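You operate a simulated robot arm through the tools that you are given. There is no shell and no other tool.

You are at the controls of a simulated two-armed robot. One attempt, no reset.

Task
Set both tension wheels to mark 3 and try a short jog up.
Fine: free the yellow clamp lever to wind them; the jog comes with both pointers at 3 and the lever back at clamped.

The check looks at the end state, three seconds after you hand in, the way a careful person would. Anything else that was tipped, shoved, dropped, spilled or broken makes it a failure.

Robot
Two 7-joint arms with fingered hands on one trunk that stands fixed in place. Base frame: the origin is at the foot of the trunk, x ahead of it, y to its left, z up. Readings come in mm, rad, newtons and seconds.
The left shoulder is at [70, 171, 1177], the right one opposite. Payload 5 kg a hand.
The TCP of each hand is the grasp point between the finger pads, 43 mm short of the fingertips. In the tool frame z runs along the fingers and y along their closing line. The gripper opens to 144 mm. The gripper's body begins 50 mm behind the TCP. The gripper is a hand of 5 fingers: y runs from the thumb to the fingers, the wrist lies at [-21, -124, -221] in the tool frame, and closing takes about 1.5 s.
Orientation is told as [roll, pitch, yaw] about the base's x, y, z axes, in that order, counted from this pose: with the fingers straight down and the wrist toward the robot, the tool's x, y and z point along [0, 1, 0], [1, 0, 0] and [0, 0, -1] of the base frame.

Tools
- The arms move only by the tool servo_tool. It takes "left_series", "right_series" or both (then of equal length, played together; a hand with none holds still); each is a list of rows, each an object (a shift or turn left out is 0, a gripper value left out holds the last) with "slide": the shift along the tool's x, y, z in m, a list of three; "rotation": the turn, a rotation vector about the tool's x, y, z in rad, a list of three. In form: [{"slide": [tx, ty, tz], "rotation": [ax, ay, az]}, ...]. A call has 1 to 20 rows; each row shifts and turns the commanded pose from where the row before left it, along the tool's axes as they then stand. "left_fingers" and "right_fingers" are, for a hand that has rows, the gripper command, from -1 (shut) to 1 (fully open), values between in proportion, set as the call begins (left out, the last holds). Each row takes 0.2 s and may step no farther than 50 mm and 0.15 rad from the row before; otherwise, or with a gripper value out of range, the whole call is refused. A pose out of reach is approached as far as the arm can. The call stops where the force on the tool passes 80 N (or 10 N more than at its start, if that is more) or the arm is blocked; 0.2 s more then pass. The fingers move at their own pace (about 45 mm/s each) and stop on an object; they squeeze with about 27 N. The grip force told is the motor's: it shows also when the fingers shut on nothing. Time passes only in rows, and 0.2 s behind the last, so rows that do not move let the fingers close. It gives the time, the measured TCP pose, the force on the tool (base axes), the opening and the grip force at its end, in the units of the frame above (readings bear some noise), with the torque about the TCP (base axes, N m) and any sound that the robot's microphone picked up.
- Cameras (640 x 400 px; columns grow to the right, rows downward): "scene" is now at [136.2, -31.8, 1426.1]; the picture's right is [-0.33, -0.94, -0.00], its down [-0.42, 0.15, -0.89] and it looks along [0.84, -0.29, -0.45] (base axes); focal length 309 px, centre (320, 200). "left" rides on the left gripper at [-86, -108, -168] in its tool frame; the picture's right is [-0.80, -0.28, 0.53], its down [0.54, -0.73, 0.42] and it looks along [0.27, 0.63, 0.73] (tool axes); focal length 275 px, centre (320, 200). "right" rides on the right gripper at [86, -109, -168] in its tool frame; the picture's right is [-0.80, 0.28, -0.53], its down [-0.54, -0.73, 0.42] and it looks along [-0.27, 0.63, 0.73] (tool axes); focal length 275 px, centre (320, 200). There is no depth. A picture from a camera that has moved, and an enlarged one, comes with that camera's place and axes in the base frame and with its lens.
- snapshot(camera): a new picture of that camera. It takes no simulated time.
- move_column(by): slides the trunk up (or, below 0, down) by that many mm; the arms and the scene camera ride with it, the base frame stays. It gives what a move gives, with no picture.
- curl_fingers(index, middle, ring, little, thumb_bend, thumb_turn, hand): sets how far each is bent, from 0 (flat) to 100 (curled in); at 30 the hand is open as for a grip, at 70 the pads meet at the TCP. One left out holds its place. A second passes; each finger stops where it meets its share of the squeeze, and holds until it gets a number again. A gripper value or a shape takes the hand back. It gives what a move gives, with no picture; readings hold the bend of each and the force on index, middle, ring, little, thumb and palm. thumb_turn goes from beside the hand (0) to across from the fingers (100), as for a grip.
- set_grasp(shape, hand): the hand has 5 fingers and takes this shape, open, in about a second: jaw (thumb against the fingers, like two jaws); tri (thumb and two fingers); tip (a fingertip pinch); poke (one finger out to press); point (the index stretched); flat (the hand flat); cup (the hand cupped); fist (a fist). The gripper value then closes the fingers along that shape, each until it touches; the sizes above hold for jaw. It gives what a move gives, with no picture.
- pan_tilt(pan, tilt): turns the head with the scene camera to pan (to the left, within 1.501 rad either way) and tilt (down, from -0.506 to 1.204), counted from straight ahead of the robot. It gives what a move gives.
- inspect(camera, box): a new picture of the part [left, top, right, bottom] of that camera's present view, enlarged. It takes no simulated time.
- hand_in(): hands the job in; it is judged then, once.

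Nothing tells you positions but the pictures and the camera data. Unless the task says otherwise, let go and move clear before handing in.

The tools are called after ">>>" by a JSON object that holds its "api" and its "payload". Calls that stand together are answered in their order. servo_tool: Moves the arms, as the interface text tells. Its arguments: {"type":"object","properties":{"left_series":{"type":"array"},"left_fingers":{"type":"number"},"right_series":{"type":"array"},"right_fingers":{"type":"number"}},"required":[]} The other tools are called the same way: move_column (by) slides the trunk up or down; set_grasp (shape, hand) gives the hand a shape; curl_fingers (index, middle, ring, little, thumb_bend, thumb_turn, hand) moves the fingers one by one; pan_tilt (pan, tilt) turns the head that bears the scene camera; snapshot (camera) takes a picture; inspect (camera, box) takes an enlarged picture of a part of a camera's view; hand_in () hands the job in.

At the start:

```text
time: 0.0
left_ee_pos: [824.1, -108.4, 1232.0]
left_ee_rot: [0.0, 0.001, 0.0]
left_contact_force: [-0.4, -1.0, 0.0]
left_wrist_torque: [-0.01, 0.01, 0.01]
left_grip_width: 143.6
left_grip_force: 0.1
left_shape: jaw
left_bend: [30.0, 30.0, 30.0, 30.0, 30.0, 98.0]
left_finger forces: [0.0, 0.0, 0.0, 0.0, 0.0, 0.1]
right_ee_pos: [485.2, -497.0, 1220.8]
right_ee_rot: [-0.001, 0.0, 0.0]
right_contact_force: [-0.3, -0.3, -0.4]
right_wrist_torque: [-0.02, -0.01, -0.03]
right_grip_width: 143.6
right_grip_force: 0.0
right_shape: jaw
right_bend: [30.0, 30.0, 30.0, 30.0, 30.0, 98.0]
right_finger forces: [0.0, 0.1, 0.1, 0.1, 0.0, 0.0]
trunk travel left (down, up): [-275.0, 665.0]
head pan, tilt: [-0.333, 0.466]
```

scene: 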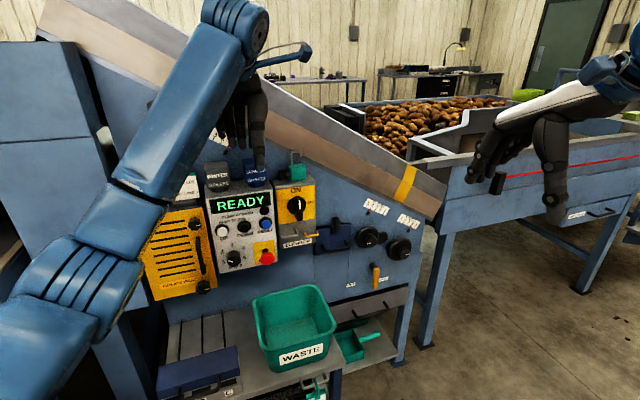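
right: 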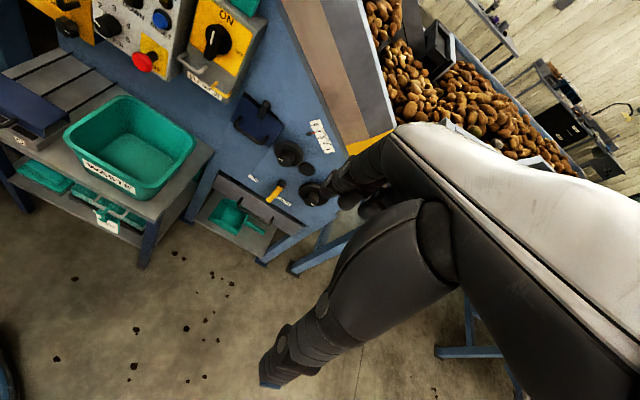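
left: 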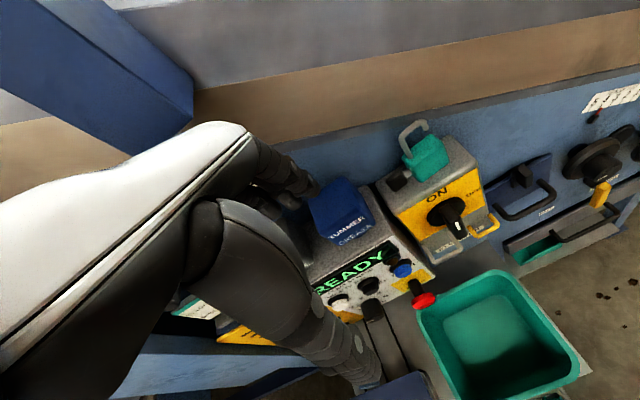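

I see a machine with a control box showing READY, a rotary ON switch, two black tension wheels and a yellow clamp lever at the right of the panel. I'll look closer at these first.

>>> {"api": "inspect", "payload": {"camera": "scene", "box": [320, 180, 440, 300]}}

>>> {"api": "inspect", "payload": {"camera": "scene", "box": [190, 150, 330, 290]}}

>>> {"api": "inspect", "payload": {"camera": "right", "box": [230, 80, 350, 220]}}

>>> {"api": "inspect", "payload": {"camera": "left", "box": [280, 180, 480, 320]}}

```text
3.33 times, centred on (380, 240) of scene
camera zoom: at [136.2, -31.8, 1426.1], right [-0.33, -0.94, 0.0], down [-0.42, 0.15, -0.89], along [0.84, -0.29, -0.45], focal length 1030 px, centre (120, 67)
```

zoom: 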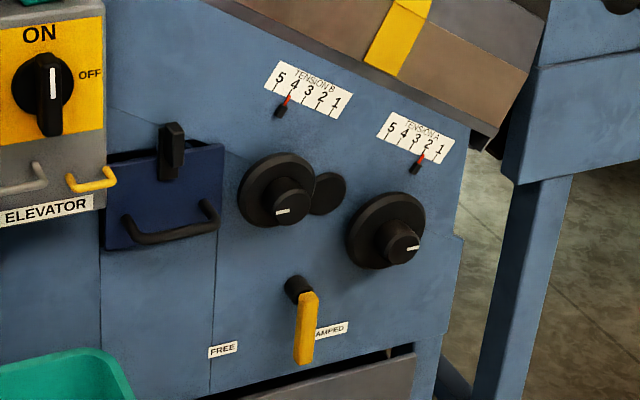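

```text
2.86 times, centred on (260, 220) of scene
camera zoom: at [136.2, -31.8, 1426.1], right [-0.33, -0.94, 0.0], down [-0.42, 0.15, -0.89], along [0.84, -0.29, -0.45], focal length 883 px, centre (491, 143)
```

zoom: 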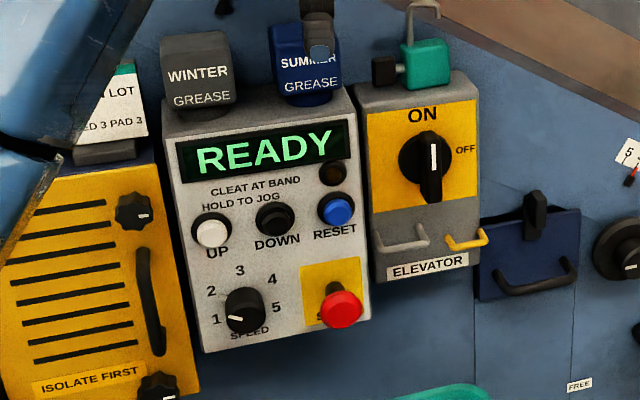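

```text
2.86 times, centred on (290, 150) of right
camera zoom: at [376.0, -410.4, 1388.7], right [0.28, -0.8, 0.53], down [-0.73, -0.54, -0.42], along [0.63, -0.27, -0.73], focal length 786 px, centre (406, 343)
```

zoom: 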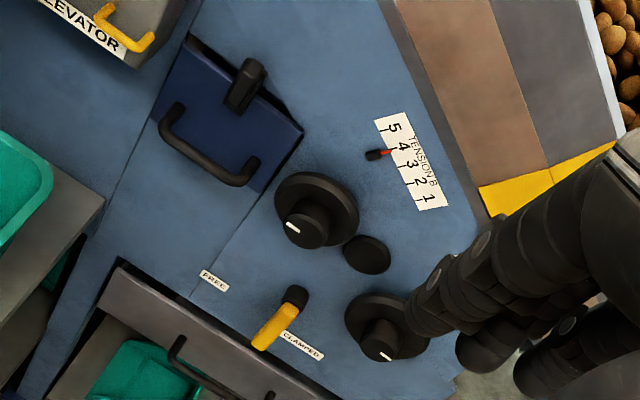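

```text
2.86 times, centred on (380, 250) of left
camera zoom: at [714.7, -195.1, 1397.1], right [-0.28, -0.8, -0.53], down [-0.73, 0.54, -0.42], along [0.63, 0.27, -0.73], focal length 786 px, centre (149, 57)
```

zoom: 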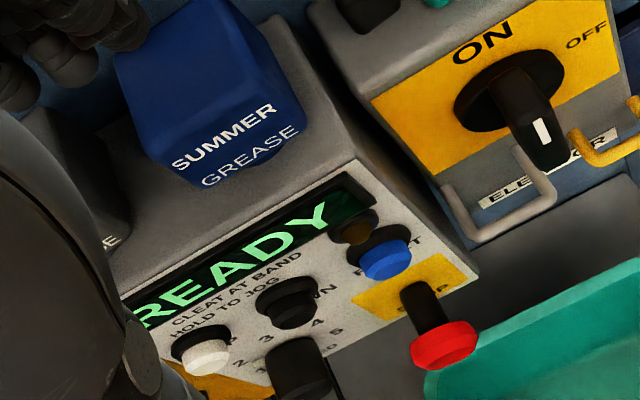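

The pointers read about 4 on B and about 2 on A, with the lever near CLAMPED. Before moving, I'll look around for obstacles near the left arm and the panel.

>>> {"api": "pan_tilt", "payload": {"pan": 0.6, "tilt": 0.6}}

>>> {"api": "snapshot", "payload": {"camera": "scene"}}

>>> {"api": "pan_tilt", "payload": {"pan": -0.6, "tilt": 0.7}}

>>> {"api": "snapshot", "payload": {"camera": "scene"}}

```text
time: 1.2
left_ee_pos: [823.9, -109.5, 1231.9]
left_ee_rot: [-0.001, 0.0, 0.0]
left_contact_force: [-1.0, -0.3, -0.7]
left_wrist_torque: [-0.01, -0.01, -0.01]
left_grip_width: 143.5
left_grip_force: 0.1
left_shape: jaw
left_bend: [30.0, 30.0, 30.0, 30.0, 30.0, 98.0]
left_finger forces: [0.0, 0.1, 0.0, 0.1, 0.0, 0.0]
right_ee_pos: [485.2, -496.9, 1221.8]
right_ee_rot: [-0.001, 0.001, 0.0]
right_contact_force: [0.8, 0.4, -0.1]
right_wrist_torque: [0.0, 0.01, -0.03]
right_grip_width: 143.7
right_grip_force: 0.1
right_shape: jaw
right_bend: [30.0, 30.0, 30.0, 30.0, 30.0, 98.0]
right_finger forces: [0.0, 0.1, 0.0, 0.0, 0.0, 0.0]
trunk travel left (down, up): [-275.0, 665.0]
head pan, tilt: [0.6, 0.6]
```

```text
taken
camera scene: at [122.6, 48.1, 1414.0], right [0.56, -0.83, 0.0], down [-0.47, -0.32, -0.83], along [0.68, 0.47, -0.56], focal length 309 px, centre (320, 200)
```

scene: 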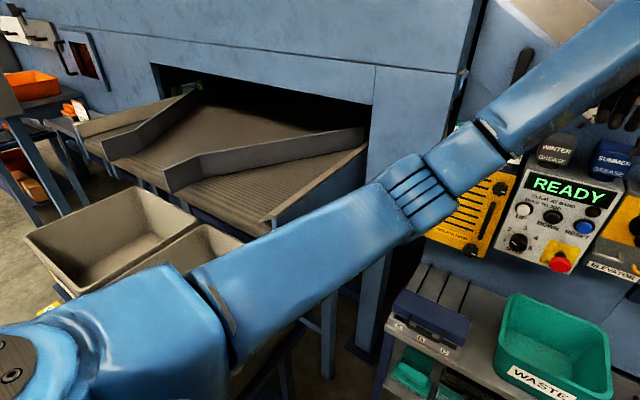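

```text
time: 2.6
left_ee_pos: [824.0, -108.2, 1231.7]
left_ee_rot: [0.0, -0.001, 0.0]
left_contact_force: [0.1, 0.5, 0.2]
left_wrist_torque: [-0.02, 0.0, 0.0]
left_grip_width: 143.7
left_grip_force: 0.1
left_shape: jaw
left_bend: [30.0, 30.0, 30.0, 30.0, 30.0, 98.0]
left_finger forces: [0.1, 0.0, 0.1, 0.1, 0.0, 0.0]
right_ee_pos: [484.3, -497.3, 1222.5]
right_ee_rot: [0.0, 0.001, 0.0]
right_contact_force: [0.5, 0.2, 0.2]
right_wrist_torque: [0.02, 0.02, 0.01]
right_grip_width: 143.6
right_grip_force: 0.0
right_shape: jaw
right_bend: [30.0, 30.0, 30.0, 30.0, 30.0, 98.0]
right_finger forces: [0.0, 0.0, 0.0, 0.0, 0.0, 0.0]
trunk travel left (down, up): [-275.0, 665.0]
head pan, tilt: [-0.6, 0.7]
```

```text
taken
camera scene: at [119.7, -49.7, 1405.3], right [-0.56, -0.83, 0.0], down [-0.53, 0.36, -0.76], along [0.63, -0.43, -0.64], focal length 309 px, centre (320, 200)
```

scene: 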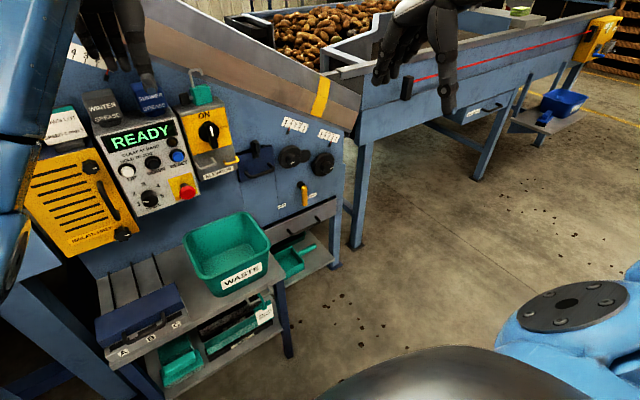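

The left arm has clear space to its side. I'll retract the left hand from in front of the panel so I can see everything.

>>> {"api": "servo_tool", "payload": {"left_series": [{"slide": [0.02, -0.045, 0]}, {"slide": [0.02, -0.045, 0]}, {"slide": [0.02, -0.045, 0]}, {"slide": [0.02, -0.045, 0]}, {"slide": [0.02, -0.045, 0]}, {"slide": [0.02, -0.045, 0]}]}}

>>> {"api": "pan_tilt", "payload": {"pan": -0.333, "tilt": 0.466}}

>>> {"api": "snapshot", "payload": {"camera": "scene"}}

>>> {"api": "snapshot", "payload": {"camera": "left"}}

```text
time: 4.0
left_ee_pos: [552.2, 12.7, 1231.6]
left_ee_rot: [0.0, -0.001, 0.001]
left_contact_force: [-0.1, 0.0, 0.6]
left_wrist_torque: [0.01, -0.05, 0.0]
left_grip_width: 143.9
left_grip_force: 0.0
left_shape: jaw
left_bend: [30.0, 30.0, 30.0, 30.0, 30.0, 97.0]
left_finger forces: [0.0, 0.0, 0.1, 0.0, 0.0, 0.0]
right_ee_pos: [482.8, -496.0, 1223.4]
right_ee_rot: [-0.002, -0.001, 0.0]
right_contact_force: [-0.9, -0.4, 0.3]
right_wrist_torque: [-0.02, -0.05, 0.0]
right_grip_width: 143.6
right_grip_force: 0.2
right_shape: jaw
right_bend: [30.0, 30.0, 30.0, 30.0, 30.0, 98.0]
right_finger forces: [0.0, 0.0, 0.1, 0.0, 0.1, 0.0]
trunk travel left (down, up): [-275.0, 665.0]
head pan, tilt: [-0.6, 0.7]
```

```text
time: 4.8
left_ee_pos: [554.3, 11.7, 1231.0]
left_ee_rot: [-0.001, 0.0, -0.001]
left_contact_force: [0.3, -0.9, -0.2]
left_wrist_torque: [0.01, -0.01, 0.0]
left_grip_width: 144.1
left_grip_force: 0.1
left_shape: jaw
left_bend: [30.0, 30.0, 30.0, 30.0, 30.0, 97.0]
left_finger forces: [0.0, 0.0, 0.0, 0.0, 0.1, 0.0]
right_ee_pos: [484.7, -497.3, 1222.0]
right_ee_rot: [0.0, -0.001, 0.0]
right_contact_force: [-0.6, 0.2, 0.1]
right_wrist_torque: [0.01, -0.01, 0.02]
right_grip_width: 143.9
right_grip_force: 0.0
right_shape: jaw
right_bend: [30.0, 30.0, 30.0, 30.0, 30.0, 98.0]
right_finger forces: [0.0, 0.0, 0.0, 0.1, 0.0, 0.0]
trunk travel left (down, up): [-275.0, 665.0]
head pan, tilt: [-0.333, 0.466]
```

```text
taken
camera scene: at [136.5, -32.0, 1426.0], right [-0.33, -0.94, 0.0], down [-0.43, 0.15, -0.89], along [0.84, -0.29, -0.45], focal length 309 px, centre (320, 200)
```

scene: 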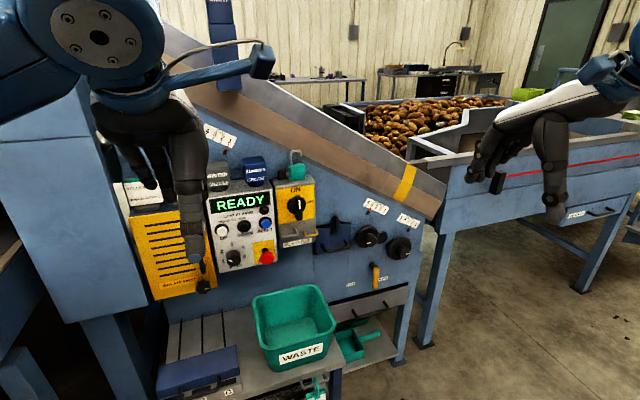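

```text
taken
camera left: at [445.8, -74.9, 1396.5], right [-0.28, -0.8, -0.53], down [-0.73, 0.54, -0.42], along [0.63, 0.27, -0.73], focal length 275 px, centre (320, 200)
```

left: 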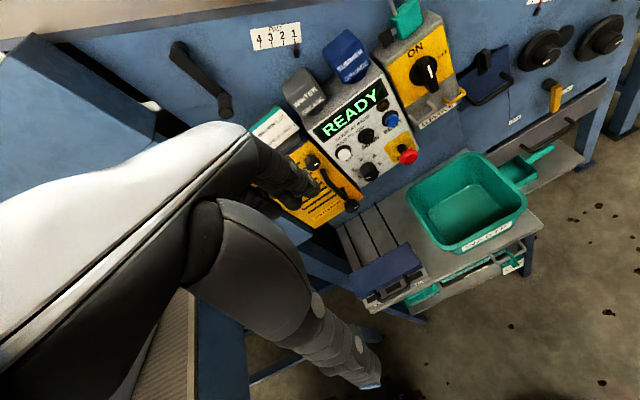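

I now see a third scale (4 3 2 1) with a crank that is a different control. I'll inspect the labels, the sign and the scales in detail.

>>> {"api": "inspect", "payload": {"camera": "left", "box": [240, 20, 420, 200]}}

>>> {"api": "inspect", "payload": {"camera": "left", "box": [500, 0, 640, 130]}}

>>> {"api": "inspect", "payload": {"camera": "scene", "box": [340, 190, 430, 250]}}

>>> {"api": "inspect", "payload": {"camera": "scene", "box": [330, 250, 430, 320]}}

>>> {"api": "inspect", "payload": {"camera": "scene", "box": [190, 170, 330, 280]}}

```text
2.22 times, centred on (330, 110) of left
camera zoom: at [445.8, -74.9, 1396.5], right [-0.28, -0.8, -0.53], down [-0.73, 0.54, -0.42], along [0.63, 0.27, -0.73], focal length 612 px, centre (298, 400)
```

zoom: 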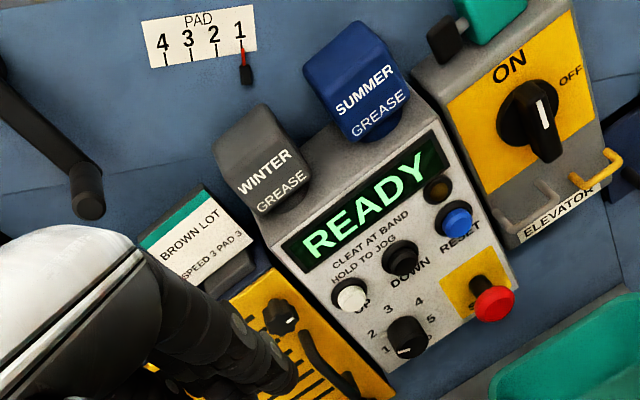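

```text
3.08 times, centred on (570, 65) of left
camera zoom: at [445.8, -74.9, 1396.5], right [-0.28, -0.8, -0.53], down [-0.73, 0.54, -0.42], along [0.63, 0.27, -0.73], focal length 847 px, centre (-449, 615)
```

zoom: 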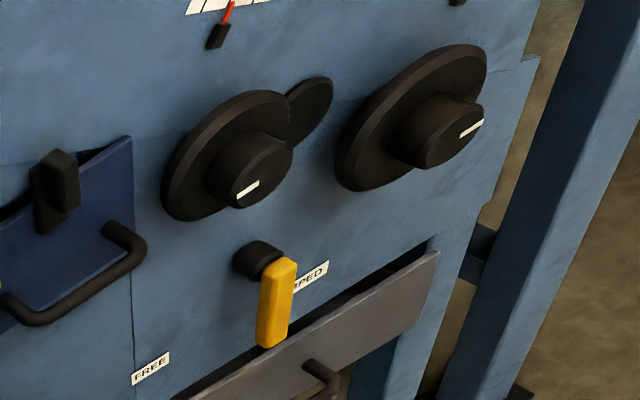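

```text
6.67 times, centred on (385, 220) of scene
camera zoom: at [136.5, -32.0, 1426.0], right [-0.33, -0.94, 0.0], down [-0.43, 0.15, -0.89], along [0.84, -0.29, -0.45], focal length 2061 px, centre (-113, 67)
```

zoom: 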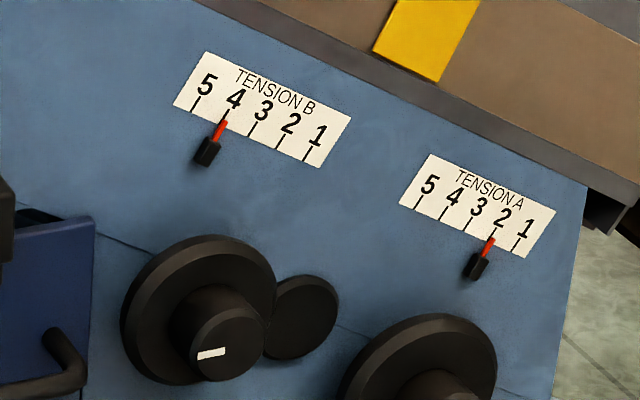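

```text
5.71 times, centred on (380, 285) of scene
camera zoom: at [136.5, -32.0, 1426.0], right [-0.33, -0.94, 0.0], down [-0.43, 0.15, -0.89], along [0.84, -0.29, -0.45], focal length 1766 px, centre (-23, -286)
```

zoom: 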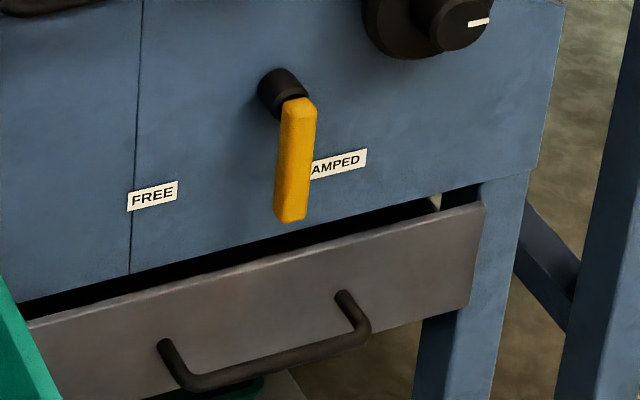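

```text
3.64 times, centred on (260, 225) of scene
camera zoom: at [136.5, -32.0, 1426.0], right [-0.33, -0.94, 0.0], down [-0.43, 0.15, -0.89], along [0.84, -0.29, -0.45], focal length 1124 px, centre (538, 109)
```

zoom: 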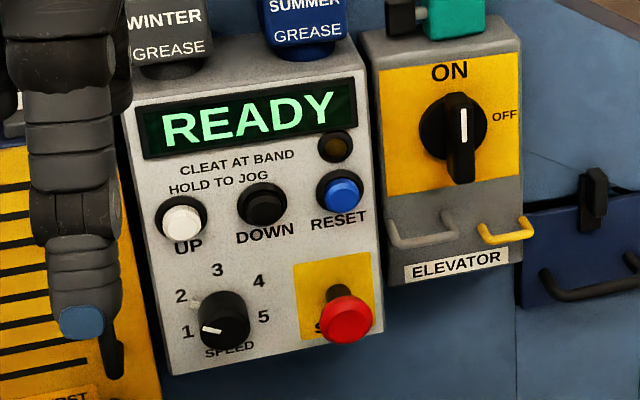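

Tension B reads 4, A reads 2, and the PAD scale and the "BROWN LOT" card don't belong to this job. The wheels are about [890, -612, 767] for A and [896, -478, 840] for B, with the lever pivot near [935, -518, 691]. I'll lower the trunk so the right arm reaches them comfortably.

>>> {"api": "move_column", "payload": {"by": -130}}

>>> {"api": "snapshot", "payload": {"camera": "scene"}}

>>> {"api": "snapshot", "payload": {"camera": "left"}}

>>> {"api": "snapshot", "payload": {"camera": "right"}}

```text
time: 6.4
left_ee_pos: [554.8, 12.7, 1101.2]
left_ee_rot: [0.002, 0.0, 0.001]
left_contact_force: [-0.1, -0.4, 0.0]
left_wrist_torque: [0.02, 0.02, 0.01]
left_grip_width: 144.1
left_grip_force: 0.0
left_shape: jaw
left_bend: [30.0, 30.0, 30.0, 30.0, 30.0, 97.0]
left_finger forces: [0.0, 0.0, 0.1, 0.0, 0.0, 0.0]
right_ee_pos: [484.5, -496.6, 1092.7]
right_ee_rot: [0.001, 0.0, 0.0]
right_contact_force: [0.3, -0.3, -0.4]
right_wrist_torque: [-0.02, 0.02, 0.02]
right_grip_width: 143.6
right_grip_force: 0.2
right_shape: jaw
right_bend: [30.0, 30.0, 30.0, 30.0, 30.0, 98.0]
right_finger forces: [0.1, 0.0, 0.0, 0.0, 0.0, 0.0]
trunk travel left (down, up): [-145.0, 795.0]
head pan, tilt: [-0.333, 0.466]
```

```text
taken
camera scene: at [135.9, -31.6, 1296.2], right [-0.33, -0.94, 0.0], down [-0.42, 0.15, -0.89], along [0.84, -0.29, -0.45], focal length 309 px, centre (320, 200)
```

scene: 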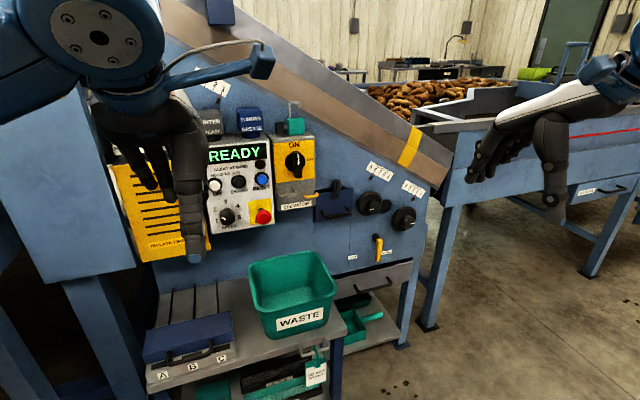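

```text
taken
camera left: at [444.9, -74.4, 1266.9], right [-0.28, -0.8, -0.53], down [-0.73, 0.54, -0.42], along [0.63, 0.27, -0.73], focal length 275 px, centre (320, 200)
```

left: 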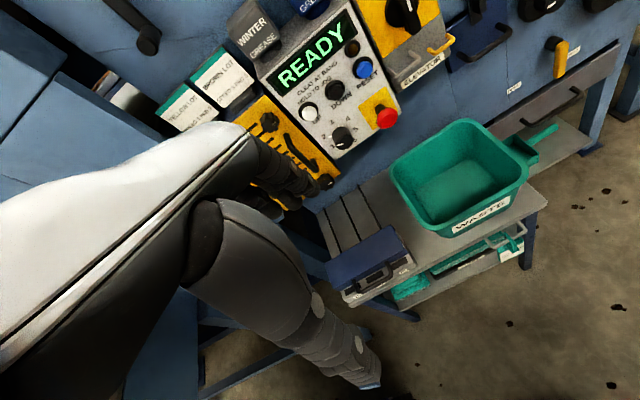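

```text
taken
camera right: at [375.7, -410.2, 1259.0], right [0.28, -0.8, 0.53], down [-0.73, -0.54, -0.42], along [0.63, -0.27, -0.73], focal length 275 px, centre (320, 200)
```

right: 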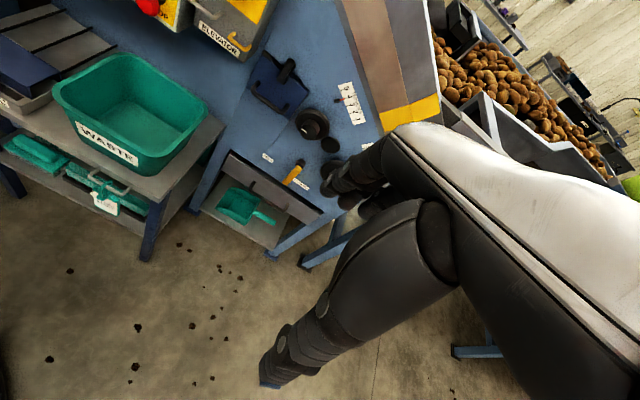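

Trunk is lower and nothing touched. I'll read the hanging tag and re-check the lever and the scales from this new height.

>>> {"api": "inspect", "payload": {"camera": "scene", "box": [280, 340, 350, 400]}}

>>> {"api": "inspect", "payload": {"camera": "scene", "box": [340, 150, 440, 220]}}

>>> {"api": "inspect", "payload": {"camera": "scene", "box": [335, 220, 425, 280]}}

>>> {"api": "inspect", "payload": {"camera": "right", "box": [240, 60, 380, 220]}}

```text
6.67 times, centred on (315, 370) of scene
camera zoom: at [135.9, -31.6, 1296.2], right [-0.33, -0.94, 0.0], down [-0.42, 0.15, -0.89], along [0.84, -0.29, -0.45], focal length 2061 px, centre (353, -933)
```

zoom: 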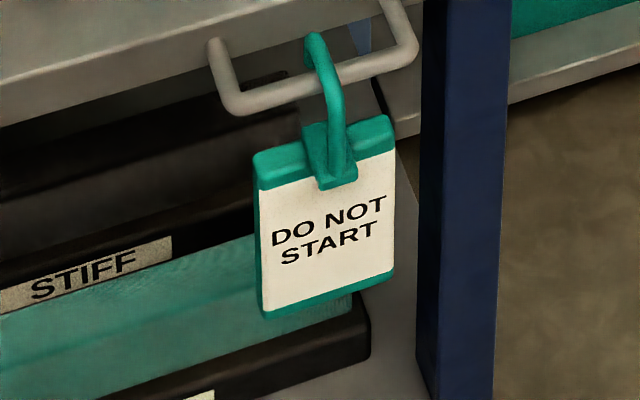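

```text
5.71 times, centred on (390, 185) of scene
camera zoom: at [135.9, -31.6, 1296.2], right [-0.33, -0.94, 0.0], down [-0.42, 0.15, -0.89], along [0.84, -0.29, -0.45], focal length 1766 px, centre (-80, 286)
```

zoom: 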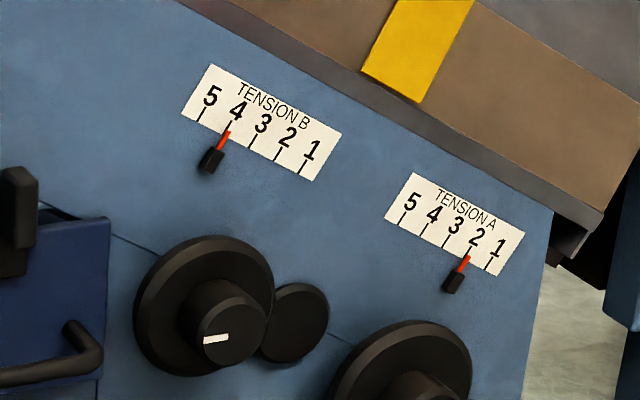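

```text
6.67 times, centred on (380, 250) of scene
camera zoom: at [135.9, -31.6, 1296.2], right [-0.33, -0.94, 0.0], down [-0.42, 0.15, -0.89], along [0.84, -0.29, -0.45], focal length 2061 px, centre (-80, -133)
```

zoom: 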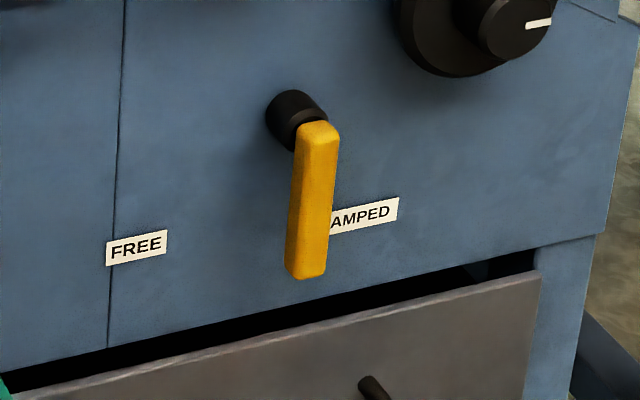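

```text
2.50 times, centred on (310, 140) of right
camera zoom: at [375.7, -410.2, 1259.0], right [0.28, -0.8, 0.53], down [-0.73, -0.54, -0.42], along [0.63, -0.27, -0.73], focal length 688 px, centre (345, 350)
```

zoom: 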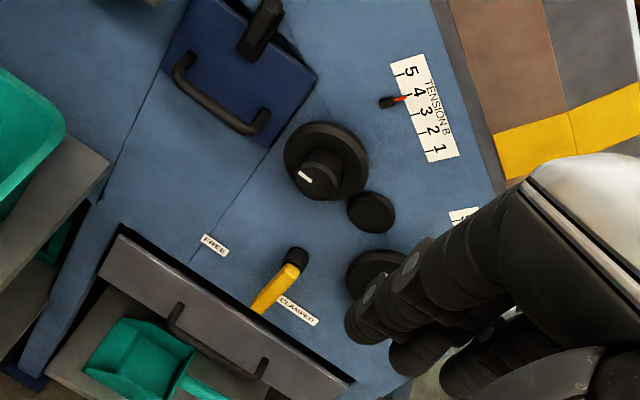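

The DO NOT START tag is stored on the table rail, not on the machine, and the lever hangs nearly straight down next to CLAMPED. I'll lower the trunk the rest of the way, then turn the right hand to point forward.

>>> {"api": "move_column", "payload": {"by": -140}}

>>> {"api": "snapshot", "payload": {"camera": "scene"}}

```text
time: 8.1
left_ee_pos: [550.6, -4.4, 998.1]
left_ee_rot: [-0.007, -0.061, -0.028]
left_contact_force: [0.3, -1.7, -0.9]
left_wrist_torque: [0.17, 0.05, -0.02]
left_grip_width: 143.9
left_grip_force: 0.1
left_shape: jaw
left_bend: [30.0, 30.0, 30.0, 30.0, 30.0, 97.0]
left_finger forces: [0.0, 0.1, 0.0, 0.0, 0.0, 0.1]
right_ee_pos: [459.4, -516.7, 972.0]
right_ee_rot: [-0.014, -0.018, -0.032]
right_contact_force: [-0.3, -1.1, 1.3]
right_wrist_torque: [0.12, -0.13, 0.04]
right_grip_width: 144.2
right_grip_force: 0.0
right_shape: jaw
right_bend: [30.0, 30.0, 30.0, 30.0, 30.0, 97.0]
right_finger forces: [0.0, 0.1, 0.0, 0.0, 0.1, 0.0]
trunk travel left (down, up): [-10.0, 930.0]
head pan, tilt: [-0.333, 0.466]
stopped: the arm was blocked; the commanded pose is now the measured one
```

```text
taken
camera scene: at [117.0, 58.2, 1163.8], right [-0.19, -0.98, 0.0], down [-0.42, 0.08, -0.9], along [0.89, -0.17, -0.43], focal length 309 px, centre (320, 200)
```

scene: 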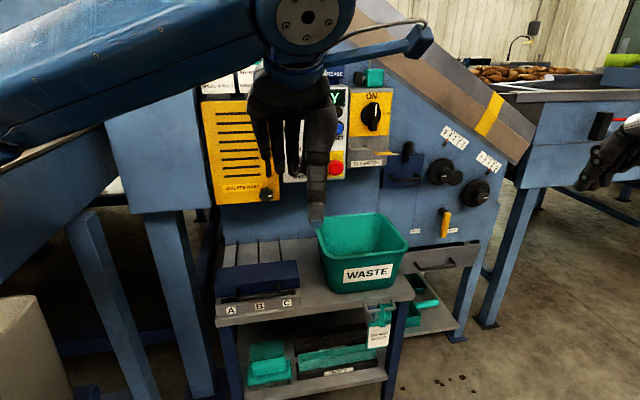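

The trunk move stopped early with "blocked" and the camera view shifted oddly. I'll let a moment pass without motion and check the state again.

>>> {"api": "servo_tool", "payload": {"left_series": [{"slide": [0, 0, 0]}, {"slide": [0, 0, 0]}], "right_series": [{"slide": [0, 0, 0]}, {"slide": [0, 0, 0]}]}}

>>> {"api": "snapshot", "payload": {"camera": "scene"}}

>>> {"api": "snapshot", "payload": {"camera": "left"}}

>>> {"api": "snapshot", "payload": {"camera": "right"}}

```text
time: 8.5
left_ee_pos: [547.0, -226.3, 982.6]
left_ee_rot: [-0.007, -0.039, -0.252]
left_contact_force: [3.7, 3.4, 4.2]
left_wrist_torque: [-0.21, 0.23, 0.0]
left_grip_width: 144.0
left_grip_force: 0.1
left_shape: jaw
left_bend: [30.0, 30.0, 30.0, 30.0, 30.0, 97.0]
left_finger forces: [0.1, 0.0, 0.1, 0.0, 0.0, 0.0]
right_ee_pos: [329.3, -705.4, 950.0]
right_ee_rot: [-0.002, 0.016, -0.272]
right_contact_force: [2.6, -1.9, -11.7]
right_wrist_torque: [0.48, 0.21, 0.0]
right_grip_width: 143.7
right_grip_force: 0.1
right_shape: jaw
right_bend: [30.0, 30.0, 30.0, 30.0, 30.0, 97.0]
right_finger forces: [0.0, 0.1, 0.0, 0.0, 0.0, 0.1]
trunk travel left (down, up): [-10.0, 930.0]
head pan, tilt: [-0.333, 0.466]
stopped in row 1 (left hand): the arm was blocked; the commanded pose is now the measured one
```

```text
taken
camera scene: at [161.5, 48.8, 1156.4], right [-0.22, -0.98, 0.01], down [-0.44, 0.09, -0.89], along [0.87, -0.2, -0.45], focal length 309 px, centre (320, 200)
```

scene: 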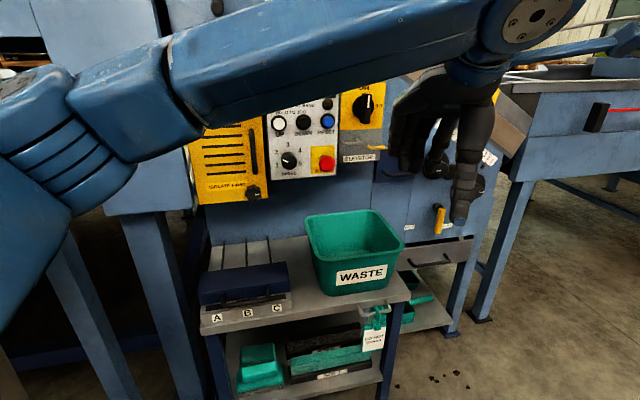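

```text
taken
camera left: at [413.5, -279.9, 1145.0], right [-0.45, -0.71, -0.54], down [-0.55, 0.7, -0.46], along [0.7, 0.09, -0.71], focal length 275 px, centre (320, 200)
```

left: 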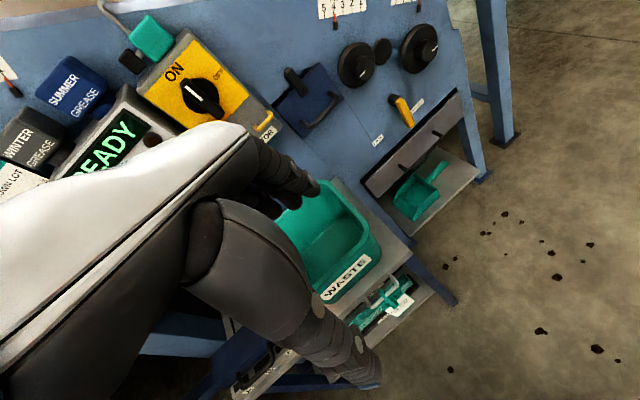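

```text
taken
camera right: at [251.0, -593.8, 1117.8], right [0.07, -0.84, 0.53], down [-0.85, -0.33, -0.41], along [0.52, -0.42, -0.74], focal length 275 px, centre (320, 200)
```

right: 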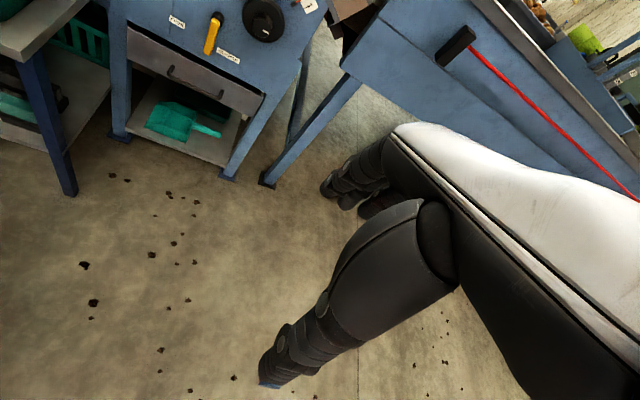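

The arms swung and the body twisted, so something is loaded or still moving. I'll wait again with no commanded motion and see whether it settles.

>>> {"api": "servo_tool", "payload": {"left_series": [{"slide": [0, 0, 0]}], "right_series": [{"slide": [0, 0, 0]}]}}

>>> {"api": "snapshot", "payload": {"camera": "scene"}}

```text
time: 8.8
left_ee_pos: [470.2, -350.4, 988.4]
left_ee_rot: [0.022, -0.051, -0.353]
left_contact_force: [-4.6, 3.8, 7.5]
left_wrist_torque: [-0.34, -0.59, 0.09]
left_grip_width: 144.1
left_grip_force: 0.0
left_shape: jaw
left_bend: [30.0, 30.0, 30.0, 30.0, 30.0, 97.0]
left_finger forces: [0.0, 0.0, 0.0, 0.1, 0.0, 0.0]
right_ee_pos: [219.3, -806.7, 950.5]
right_ee_rot: [0.026, -0.014, -0.382]
right_contact_force: [-3.9, -3.7, -7.1]
right_wrist_torque: [0.42, -0.37, -0.09]
right_grip_width: 143.8
right_grip_force: 0.0
right_shape: jaw
right_bend: [30.0, 30.0, 30.0, 30.0, 30.0, 98.0]
right_finger forces: [0.0, 0.0, 0.0, 0.0, 0.0, 0.0]
trunk travel left (down, up): [-10.0, 930.0]
head pan, tilt: [-0.333, 0.466]
stopped in row 1 (left hand): the arm was blocked; the commanded pose is now the measured one
```

```text
taken
camera scene: at [129.8, -67.3, 1161.7], right [-0.38, -0.93, -0.02], down [-0.4, 0.18, -0.9], along [0.83, -0.33, -0.44], focal length 309 px, centre (320, 200)
```

scene: 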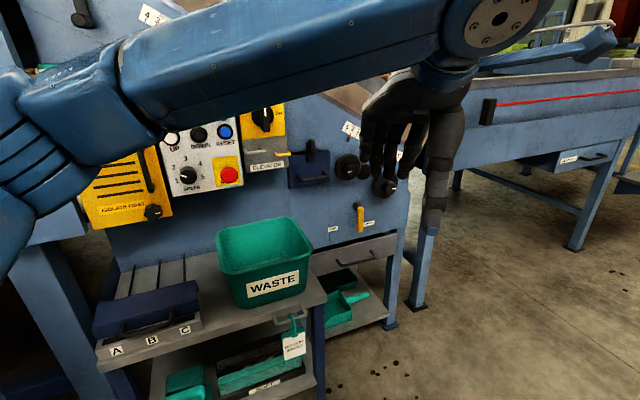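

The body still shakes, so the low end of travel seems to be touching something. I'll raise the trunk again to release it.

>>> {"api": "move_column", "payload": {"by": 80}}

>>> {"api": "snapshot", "payload": {"camera": "scene"}}

```text
time: 10.0
left_ee_pos: [504.5, -292.0, 1063.3]
left_ee_rot: [0.003, -0.037, -0.297]
left_contact_force: [-0.4, 0.9, -0.1]
left_wrist_torque: [-0.06, 0.07, 0.0]
left_grip_width: 143.8
left_grip_force: 0.0
left_shape: jaw
left_bend: [30.0, 30.0, 30.0, 30.0, 30.0, 98.0]
left_finger forces: [0.0, 0.0, 0.0, 0.0, 0.0, 0.0]
right_ee_pos: [275.8, -763.2, 1038.7]
right_ee_rot: [0.002, -0.002, -0.323]
right_contact_force: [0.6, -0.1, 0.1]
right_wrist_torque: [-0.03, 0.09, 0.04]
right_grip_width: 143.9
right_grip_force: 0.1
right_shape: jaw
right_bend: [30.0, 30.0, 30.0, 30.0, 30.0, 97.0]
right_finger forces: [0.0, 0.1, 0.1, 0.0, 0.1, 0.0]
trunk travel left (down, up): [-90.0, 850.0]
head pan, tilt: [-0.333, 0.466]
```

```text
taken
camera scene: at [137.7, -32.2, 1241.0], right [-0.33, -0.94, 0.0], down [-0.43, 0.15, -0.89], along [0.84, -0.29, -0.45], focal length 309 px, centre (320, 200)
```

scene: 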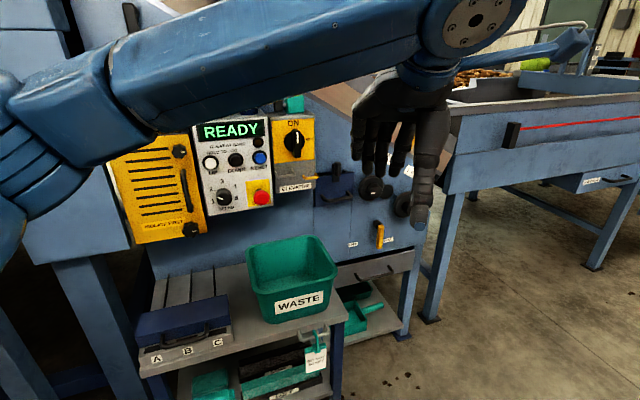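

The trunk is steady again at its nominal pose and the scene looks unchanged; I'll avoid the last part of the travel. Next I square up both hands and bring the left hand back out of the way.

>>> {"api": "servo_tool", "payload": {"left_series": [{"rotation": [0, 0, -0.1]}, {"rotation": [0, 0, -0.1]}, {"rotation": [0, 0, -0.097]}, {"slide": [0.04, 0, -0.01]}, {"slide": [0.04, 0, -0.01]}, {"slide": [0.04, 0, -0.01]}, {"slide": [0.04, 0, -0.01]}, {"slide": [0.04, 0, -0.01]}, {"slide": [0.04, 0, -0.01]}, {"slide": [0.04, 0, -0.01]}, {"slide": [0.04, 0, -0.01]}], "right_series": [{"rotation": [0, 0, -0.1]}, {"rotation": [0, 0, -0.1]}, {"rotation": [0, 0, -0.123]}, {"slide": [0, 0.02, 0]}, {"slide": [0.02, 0.02, 0]}, {"slide": [0.02, 0.02, 0]}, {"slide": [0.02, 0.02, 0]}, {"slide": [0.02, 0.02, 0]}, {"slide": [0.02, 0.02, 0]}, {"slide": [0.02, 0.02, 0]}, {"slide": [0.02, 0.02, 0]}]}}

>>> {"api": "snapshot", "payload": {"camera": "scene"}}

```text
time: 12.4
left_ee_pos: [502.0, 31.7, 1143.6]
left_ee_rot: [-0.008, -0.04, -0.002]
left_contact_force: [0.8, 0.4, -0.5]
left_wrist_torque: [-0.06, 0.05, 0.0]
left_grip_width: 143.9
left_grip_force: 0.0
left_shape: jaw
left_bend: [30.0, 30.0, 30.0, 30.0, 30.0, 98.0]
left_finger forces: [0.0, 0.0, 0.1, 0.0, 0.1, 0.0]
right_ee_pos: [434.2, -620.2, 1041.7]
right_ee_rot: [-0.001, -0.005, -0.003]
right_contact_force: [-0.3, 0.0, -0.5]
right_wrist_torque: [-0.06, -0.03, -0.01]
right_grip_width: 144.1
right_grip_force: 0.1
right_shape: jaw
right_bend: [30.0, 30.0, 30.0, 30.0, 30.0, 97.0]
right_finger forces: [0.1, 0.0, 0.1, 0.0, 0.0, 0.0]
trunk travel left (down, up): [-90.0, 850.0]
head pan, tilt: [-0.333, 0.466]
```

```text
taken
camera scene: at [136.6, -29.5, 1241.4], right [-0.33, -0.94, 0.0], down [-0.42, 0.15, -0.89], along [0.84, -0.29, -0.45], focal length 309 px, centre (320, 200)
```

scene: 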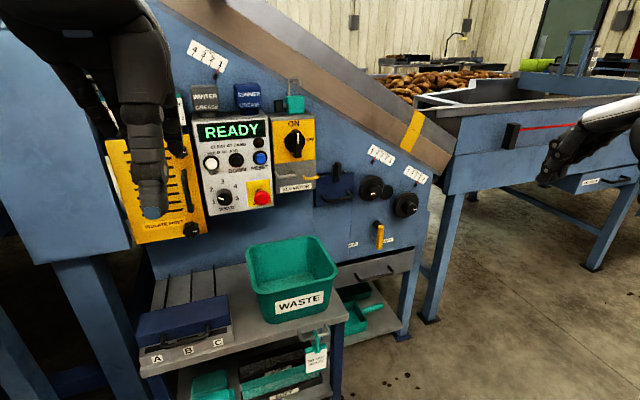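

Both hands are back in order. I'll glance to the left to make sure nothing there was disturbed.

>>> {"api": "pan_tilt", "payload": {"pan": 0.7, "tilt": 0.7}}

>>> {"api": "snapshot", "payload": {"camera": "scene"}}

>>> {"api": "pan_tilt", "payload": {"pan": -0.55, "tilt": 0.45}}

>>> {"api": "snapshot", "payload": {"camera": "scene"}}

```text
time: 13.7
left_ee_pos: [499.8, 28.9, 1143.0]
left_ee_rot: [-0.008, -0.038, -0.002]
left_contact_force: [-0.4, -0.4, -0.1]
left_wrist_torque: [0.0, 0.02, -0.01]
left_grip_width: 144.0
left_grip_force: 0.2
left_shape: jaw
left_bend: [30.0, 30.0, 30.0, 30.0, 30.0, 98.0]
left_finger forces: [0.0, 0.1, 0.0, 0.0, 0.0, 0.0]
right_ee_pos: [433.0, -622.7, 1040.0]
right_ee_rot: [-0.001, -0.004, -0.003]
right_contact_force: [-1.3, 0.5, -0.2]
right_wrist_torque: [-0.02, 0.0, -0.05]
right_grip_width: 144.0
right_grip_force: 0.1
right_shape: jaw
right_bend: [30.0, 30.0, 30.0, 30.0, 30.0, 97.0]
right_finger forces: [0.0, 0.0, 0.0, 0.0, 0.0, 0.1]
trunk travel left (down, up): [-90.0, 850.0]
head pan, tilt: [0.7, 0.7]
```

```text
taken
camera scene: at [114.5, 53.1, 1220.7], right [0.64, -0.77, 0.0], down [-0.49, -0.41, -0.77], along [0.59, 0.49, -0.64], focal length 309 px, centre (320, 200)
```

scene: 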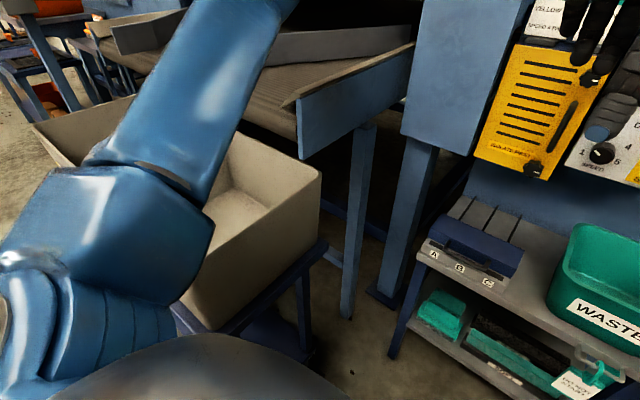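

```text
time: 15.1
left_ee_pos: [501.7, 29.7, 1142.9]
left_ee_rot: [-0.009, -0.038, -0.002]
left_contact_force: [-0.1, 0.6, 0.0]
left_wrist_torque: [-0.02, 0.02, -0.01]
left_grip_width: 144.1
left_grip_force: 0.1
left_shape: jaw
left_bend: [30.0, 30.0, 30.0, 30.0, 30.0, 98.0]
left_finger forces: [0.1, 0.1, 0.0, 0.0, 0.1, 0.1]
right_ee_pos: [433.5, -622.9, 1039.6]
right_ee_rot: [0.001, -0.003, -0.003]
right_contact_force: [0.2, 0.1, 0.3]
right_wrist_torque: [-0.05, 0.0, 0.01]
right_grip_width: 144.1
right_grip_force: 0.1
right_shape: jaw
right_bend: [30.0, 30.0, 30.0, 30.0, 30.0, 97.0]
right_finger forces: [0.0, 0.0, 0.1, 0.0, 0.0, 0.0]
trunk travel left (down, up): [-90.0, 850.0]
head pan, tilt: [-0.55, 0.45]
```

```text
taken
camera scene: at [127.9, -49.6, 1242.8], right [-0.52, -0.85, 0.0], down [-0.37, 0.23, -0.9], along [0.77, -0.47, -0.44], focal length 309 px, centre (320, 200)
```

scene: 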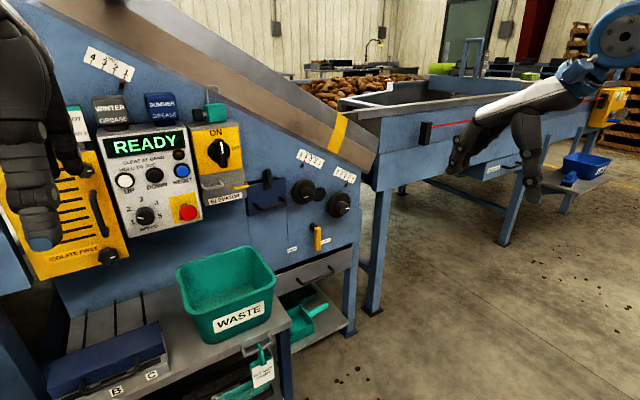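

The bin on my left (its rim near z=900) is what the left elbow met, and it looks to be standing where it was; I'll keep the left elbow high from now on. Next I turn the right hand so the fingers point forward at the panel, closing line horizontal.

>>> {"api": "servo_tool", "payload": {"right_series": [{"rotation": [-0.143, 0, 0]}, {"rotation": [-0.143, 0, 0]}, {"rotation": [-0.143, 0, 0]}, {"rotation": [-0.143, 0, 0]}, {"rotation": [-0.143, 0, 0]}, {"rotation": [-0.143, 0, 0]}, {"rotation": [-0.143, 0, 0]}, {"rotation": [-0.143, 0, 0]}, {"rotation": [-0.143, 0, 0]}, {"rotation": [-0.143, 0, 0]}, {"rotation": [-0.141, 0, 0]}]}}

>>> {"api": "servo_tool", "payload": {"right_series": [{"rotation": [0, 0, 0.143]}, {"rotation": [0, 0, 0.143]}, {"rotation": [0, 0, 0.143]}, {"rotation": [0, 0, 0.143]}, {"rotation": [0, 0, 0.143]}, {"rotation": [0, 0, 0.143]}, {"rotation": [0, 0, 0.143]}, {"rotation": [0, 0, 0.143]}, {"rotation": [0, 0, 0.143]}, {"rotation": [0, 0, 0.143]}, {"rotation": [0, 0, 0.141]}]}}

>>> {"api": "snapshot", "payload": {"camera": "scene"}}

>>> {"api": "snapshot", "payload": {"camera": "right"}}

```text
time: 17.5
left_ee_pos: [502.6, 29.2, 1141.8]
left_ee_rot: [-0.009, -0.04, -0.001]
left_contact_force: [1.1, -0.4, 0.2]
left_wrist_torque: [0.0, 0.08, -0.03]
left_grip_width: 144.0
left_grip_force: 0.1
left_shape: jaw
left_bend: [30.0, 30.0, 30.0, 30.0, 30.0, 98.0]
left_finger forces: [0.1, 0.0, 0.0, 0.1, 0.0, 0.0]
right_ee_pos: [440.4, -624.6, 1032.0]
right_ee_rot: [-0.61, -1.525, 0.589]
right_contact_force: [-1.4, 1.5, 3.0]
right_wrist_torque: [-0.11, 0.09, -0.1]
right_grip_width: 143.9
right_grip_force: 0.0
right_shape: jaw
right_bend: [30.0, 30.0, 30.0, 30.0, 30.0, 97.0]
right_finger forces: [0.0, 0.1, 0.0, 0.0, 0.0, 0.1]
trunk travel left (down, up): [-90.0, 850.0]
head pan, tilt: [-0.55, 0.45]
```

```text
time: 20.1
left_ee_pos: [504.5, 26.3, 1141.8]
left_ee_rot: [-0.006, -0.037, -0.003]
left_contact_force: [1.0, -0.7, -0.3]
left_wrist_torque: [0.04, 0.1, 0.01]
left_grip_width: 143.6
left_grip_force: 0.1
left_shape: jaw
left_bend: [30.0, 30.0, 30.0, 30.0, 30.0, 98.0]
left_finger forces: [0.0, 0.0, 0.1, 0.0, 0.0, 0.0]
right_ee_pos: [363.4, -681.4, 1260.7]
right_ee_rot: [2.215, 0.001, -1.57]
right_contact_force: [0.0, 0.3, -0.8]
right_wrist_torque: [-0.01, -0.08, 0.06]
right_grip_width: 143.8
right_grip_force: 0.1
right_shape: jaw
right_bend: [30.0, 30.0, 30.0, 30.0, 30.0, 98.0]
right_finger forces: [0.0, 0.0, 0.1, 0.0, 0.1, 0.0]
right hand out of reach, approached as far as the arm can: row 1, 5, 6, 7, 8, 9, 10, 11
trunk travel left (down, up): [-90.0, 850.0]
head pan, tilt: [-0.55, 0.45]
stopped in row 11 (right hand): the arm was blocked; the commanded pose is now the measured one
```

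```text
taken
camera scene: at [131.7, -50.9, 1242.2], right [-0.52, -0.85, 0.0], down [-0.37, 0.23, -0.9], along [0.77, -0.47, -0.44], focal length 309 px, centre (320, 200)
```

scene: 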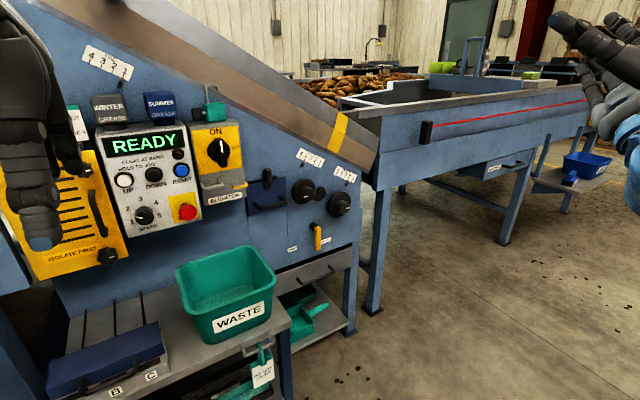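

```text
taken
camera right: at [177.3, -572.8, 1227.6], right [0.05, -0.28, -0.96], down [0.67, 0.72, -0.18], along [0.74, -0.63, 0.23], focal length 275 px, centre (320, 200)
```

right: 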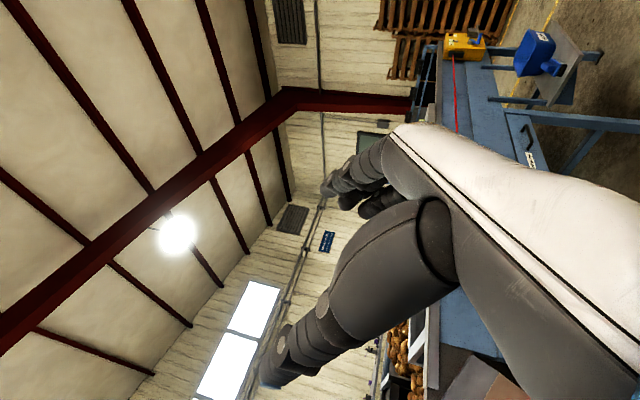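

The hand ended with the closing line horizontal but the fingers tilted up, because that pose is too close to the body. I'll carry it forward and down first, then level it.

>>> {"api": "servo_tool", "payload": {"right_series": [{"slide": [-0.03, -0.013, 0.035]}, {"slide": [-0.03, -0.013, 0.035]}, {"slide": [-0.045, -0.013, 0.0]}, {"slide": [-0.045, -0.013, 0.0]}, {"slide": [-0.045, -0.013, 0.0]}, {"slide": [-0.045, -0.013, 0.0]}]}}

>>> {"api": "snapshot", "payload": {"camera": "scene"}}

```text
time: 21.5
left_ee_pos: [500.7, 29.4, 1143.4]
left_ee_rot: [-0.008, -0.04, -0.002]
left_contact_force: [0.0, -0.4, 0.4]
left_wrist_torque: [-0.01, 0.0, 0.03]
left_grip_width: 143.8
left_grip_force: 0.1
left_shape: jaw
left_bend: [30.0, 30.0, 30.0, 30.0, 30.0, 98.0]
left_finger forces: [0.0, 0.1, 0.0, 0.0, 0.0, 0.1]
right_ee_pos: [551.8, -603.2, 1112.3]
right_ee_rot: [2.22, 0.0, -1.572]
right_contact_force: [-0.1, -0.4, 0.9]
right_wrist_torque: [-0.03, 0.07, -0.01]
right_grip_width: 143.7
right_grip_force: 0.0
right_shape: jaw
right_bend: [30.0, 30.0, 30.0, 30.0, 30.0, 98.0]
right_finger forces: [0.1, 0.0, 0.0, 0.1, 0.1, 0.0]
right hand out of reach, approached as far as the arm can: row 2
trunk travel left (down, up): [-90.0, 850.0]
head pan, tilt: [-0.55, 0.45]
```

```text
taken
camera scene: at [128.2, -50.3, 1242.9], right [-0.52, -0.85, 0.0], down [-0.37, 0.23, -0.9], along [0.77, -0.47, -0.44], focal length 309 px, centre (320, 200)
```

scene: 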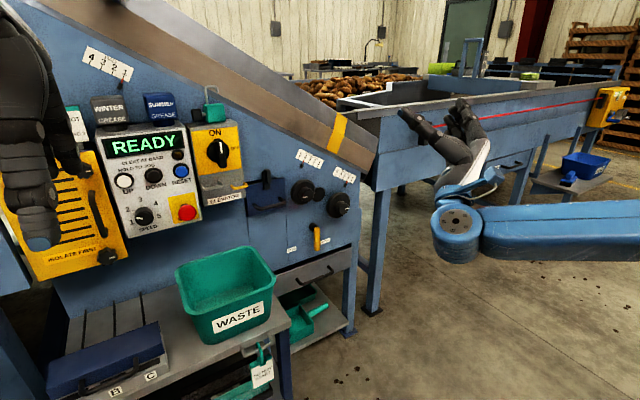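

The hand is in clear space in front of the hopper frame. Now I'll level the fingers to point straight at the panel.

>>> {"api": "servo_tool", "payload": {"right_series": [{"rotation": [0, -0.11, 0]}, {"rotation": [0, -0.11, 0]}, {"rotation": [0, -0.11, 0]}, {"rotation": [0, -0.11, 0]}, {"rotation": [0, -0.11, 0]}, {"rotation": [0, -0.1, 0]}]}}

>>> {"api": "snapshot", "payload": {"camera": "scene"}}

>>> {"api": "snapshot", "payload": {"camera": "right"}}

```text
time: 22.9
left_ee_pos: [500.8, 29.8, 1142.5]
left_ee_rot: [-0.01, -0.042, 0.001]
left_contact_force: [0.1, 0.0, -0.1]
left_wrist_torque: [-0.05, 0.01, -0.04]
left_grip_width: 143.9
left_grip_force: 0.2
left_shape: jaw
left_bend: [30.0, 30.0, 30.0, 30.0, 30.0, 98.0]
left_finger forces: [0.0, 0.1, 0.0, 0.0, 0.0, 0.0]
right_ee_pos: [550.7, -601.7, 1112.5]
right_ee_rot: [1.999, 0.0, -1.57]
right_contact_force: [-0.1, 0.0, 0.1]
right_wrist_torque: [-0.01, 0.0, 0.01]
right_grip_width: 144.1
right_grip_force: 0.1
right_shape: jaw
right_bend: [30.0, 30.0, 30.0, 30.0, 30.0, 98.0]
right_finger forces: [0.0, 0.0, 0.0, 0.1, 0.0, 0.1]
right hand out of reach, approached as far as the arm can: row 3, 4, 5, 6
trunk travel left (down, up): [-90.0, 850.0]
head pan, tilt: [-0.55, 0.45]
```

```text
taken
camera scene: at [127.7, -49.6, 1242.9], right [-0.52, -0.85, 0.0], down [-0.37, 0.23, -0.9], along [0.77, -0.47, -0.44], focal length 309 px, centre (320, 200)
```

scene: 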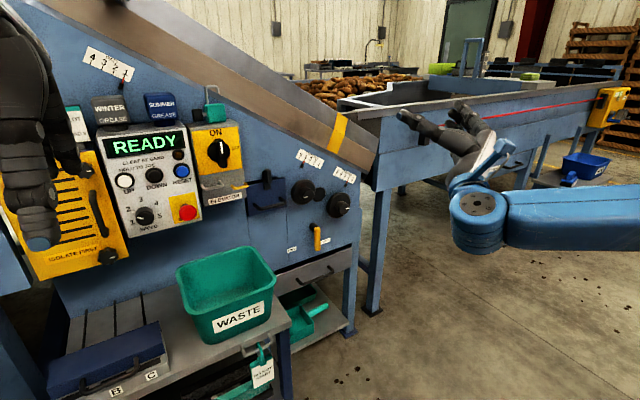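

```text
taken
camera right: at [362.4, -493.1, 1120.5], right [-0.16, -0.28, -0.95], down [0.61, 0.73, -0.32], along [0.78, -0.63, 0.06], focal length 275 px, centre (320, 200)
```

right: 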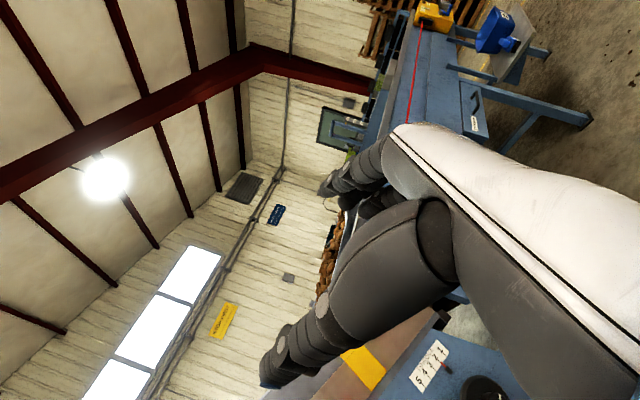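

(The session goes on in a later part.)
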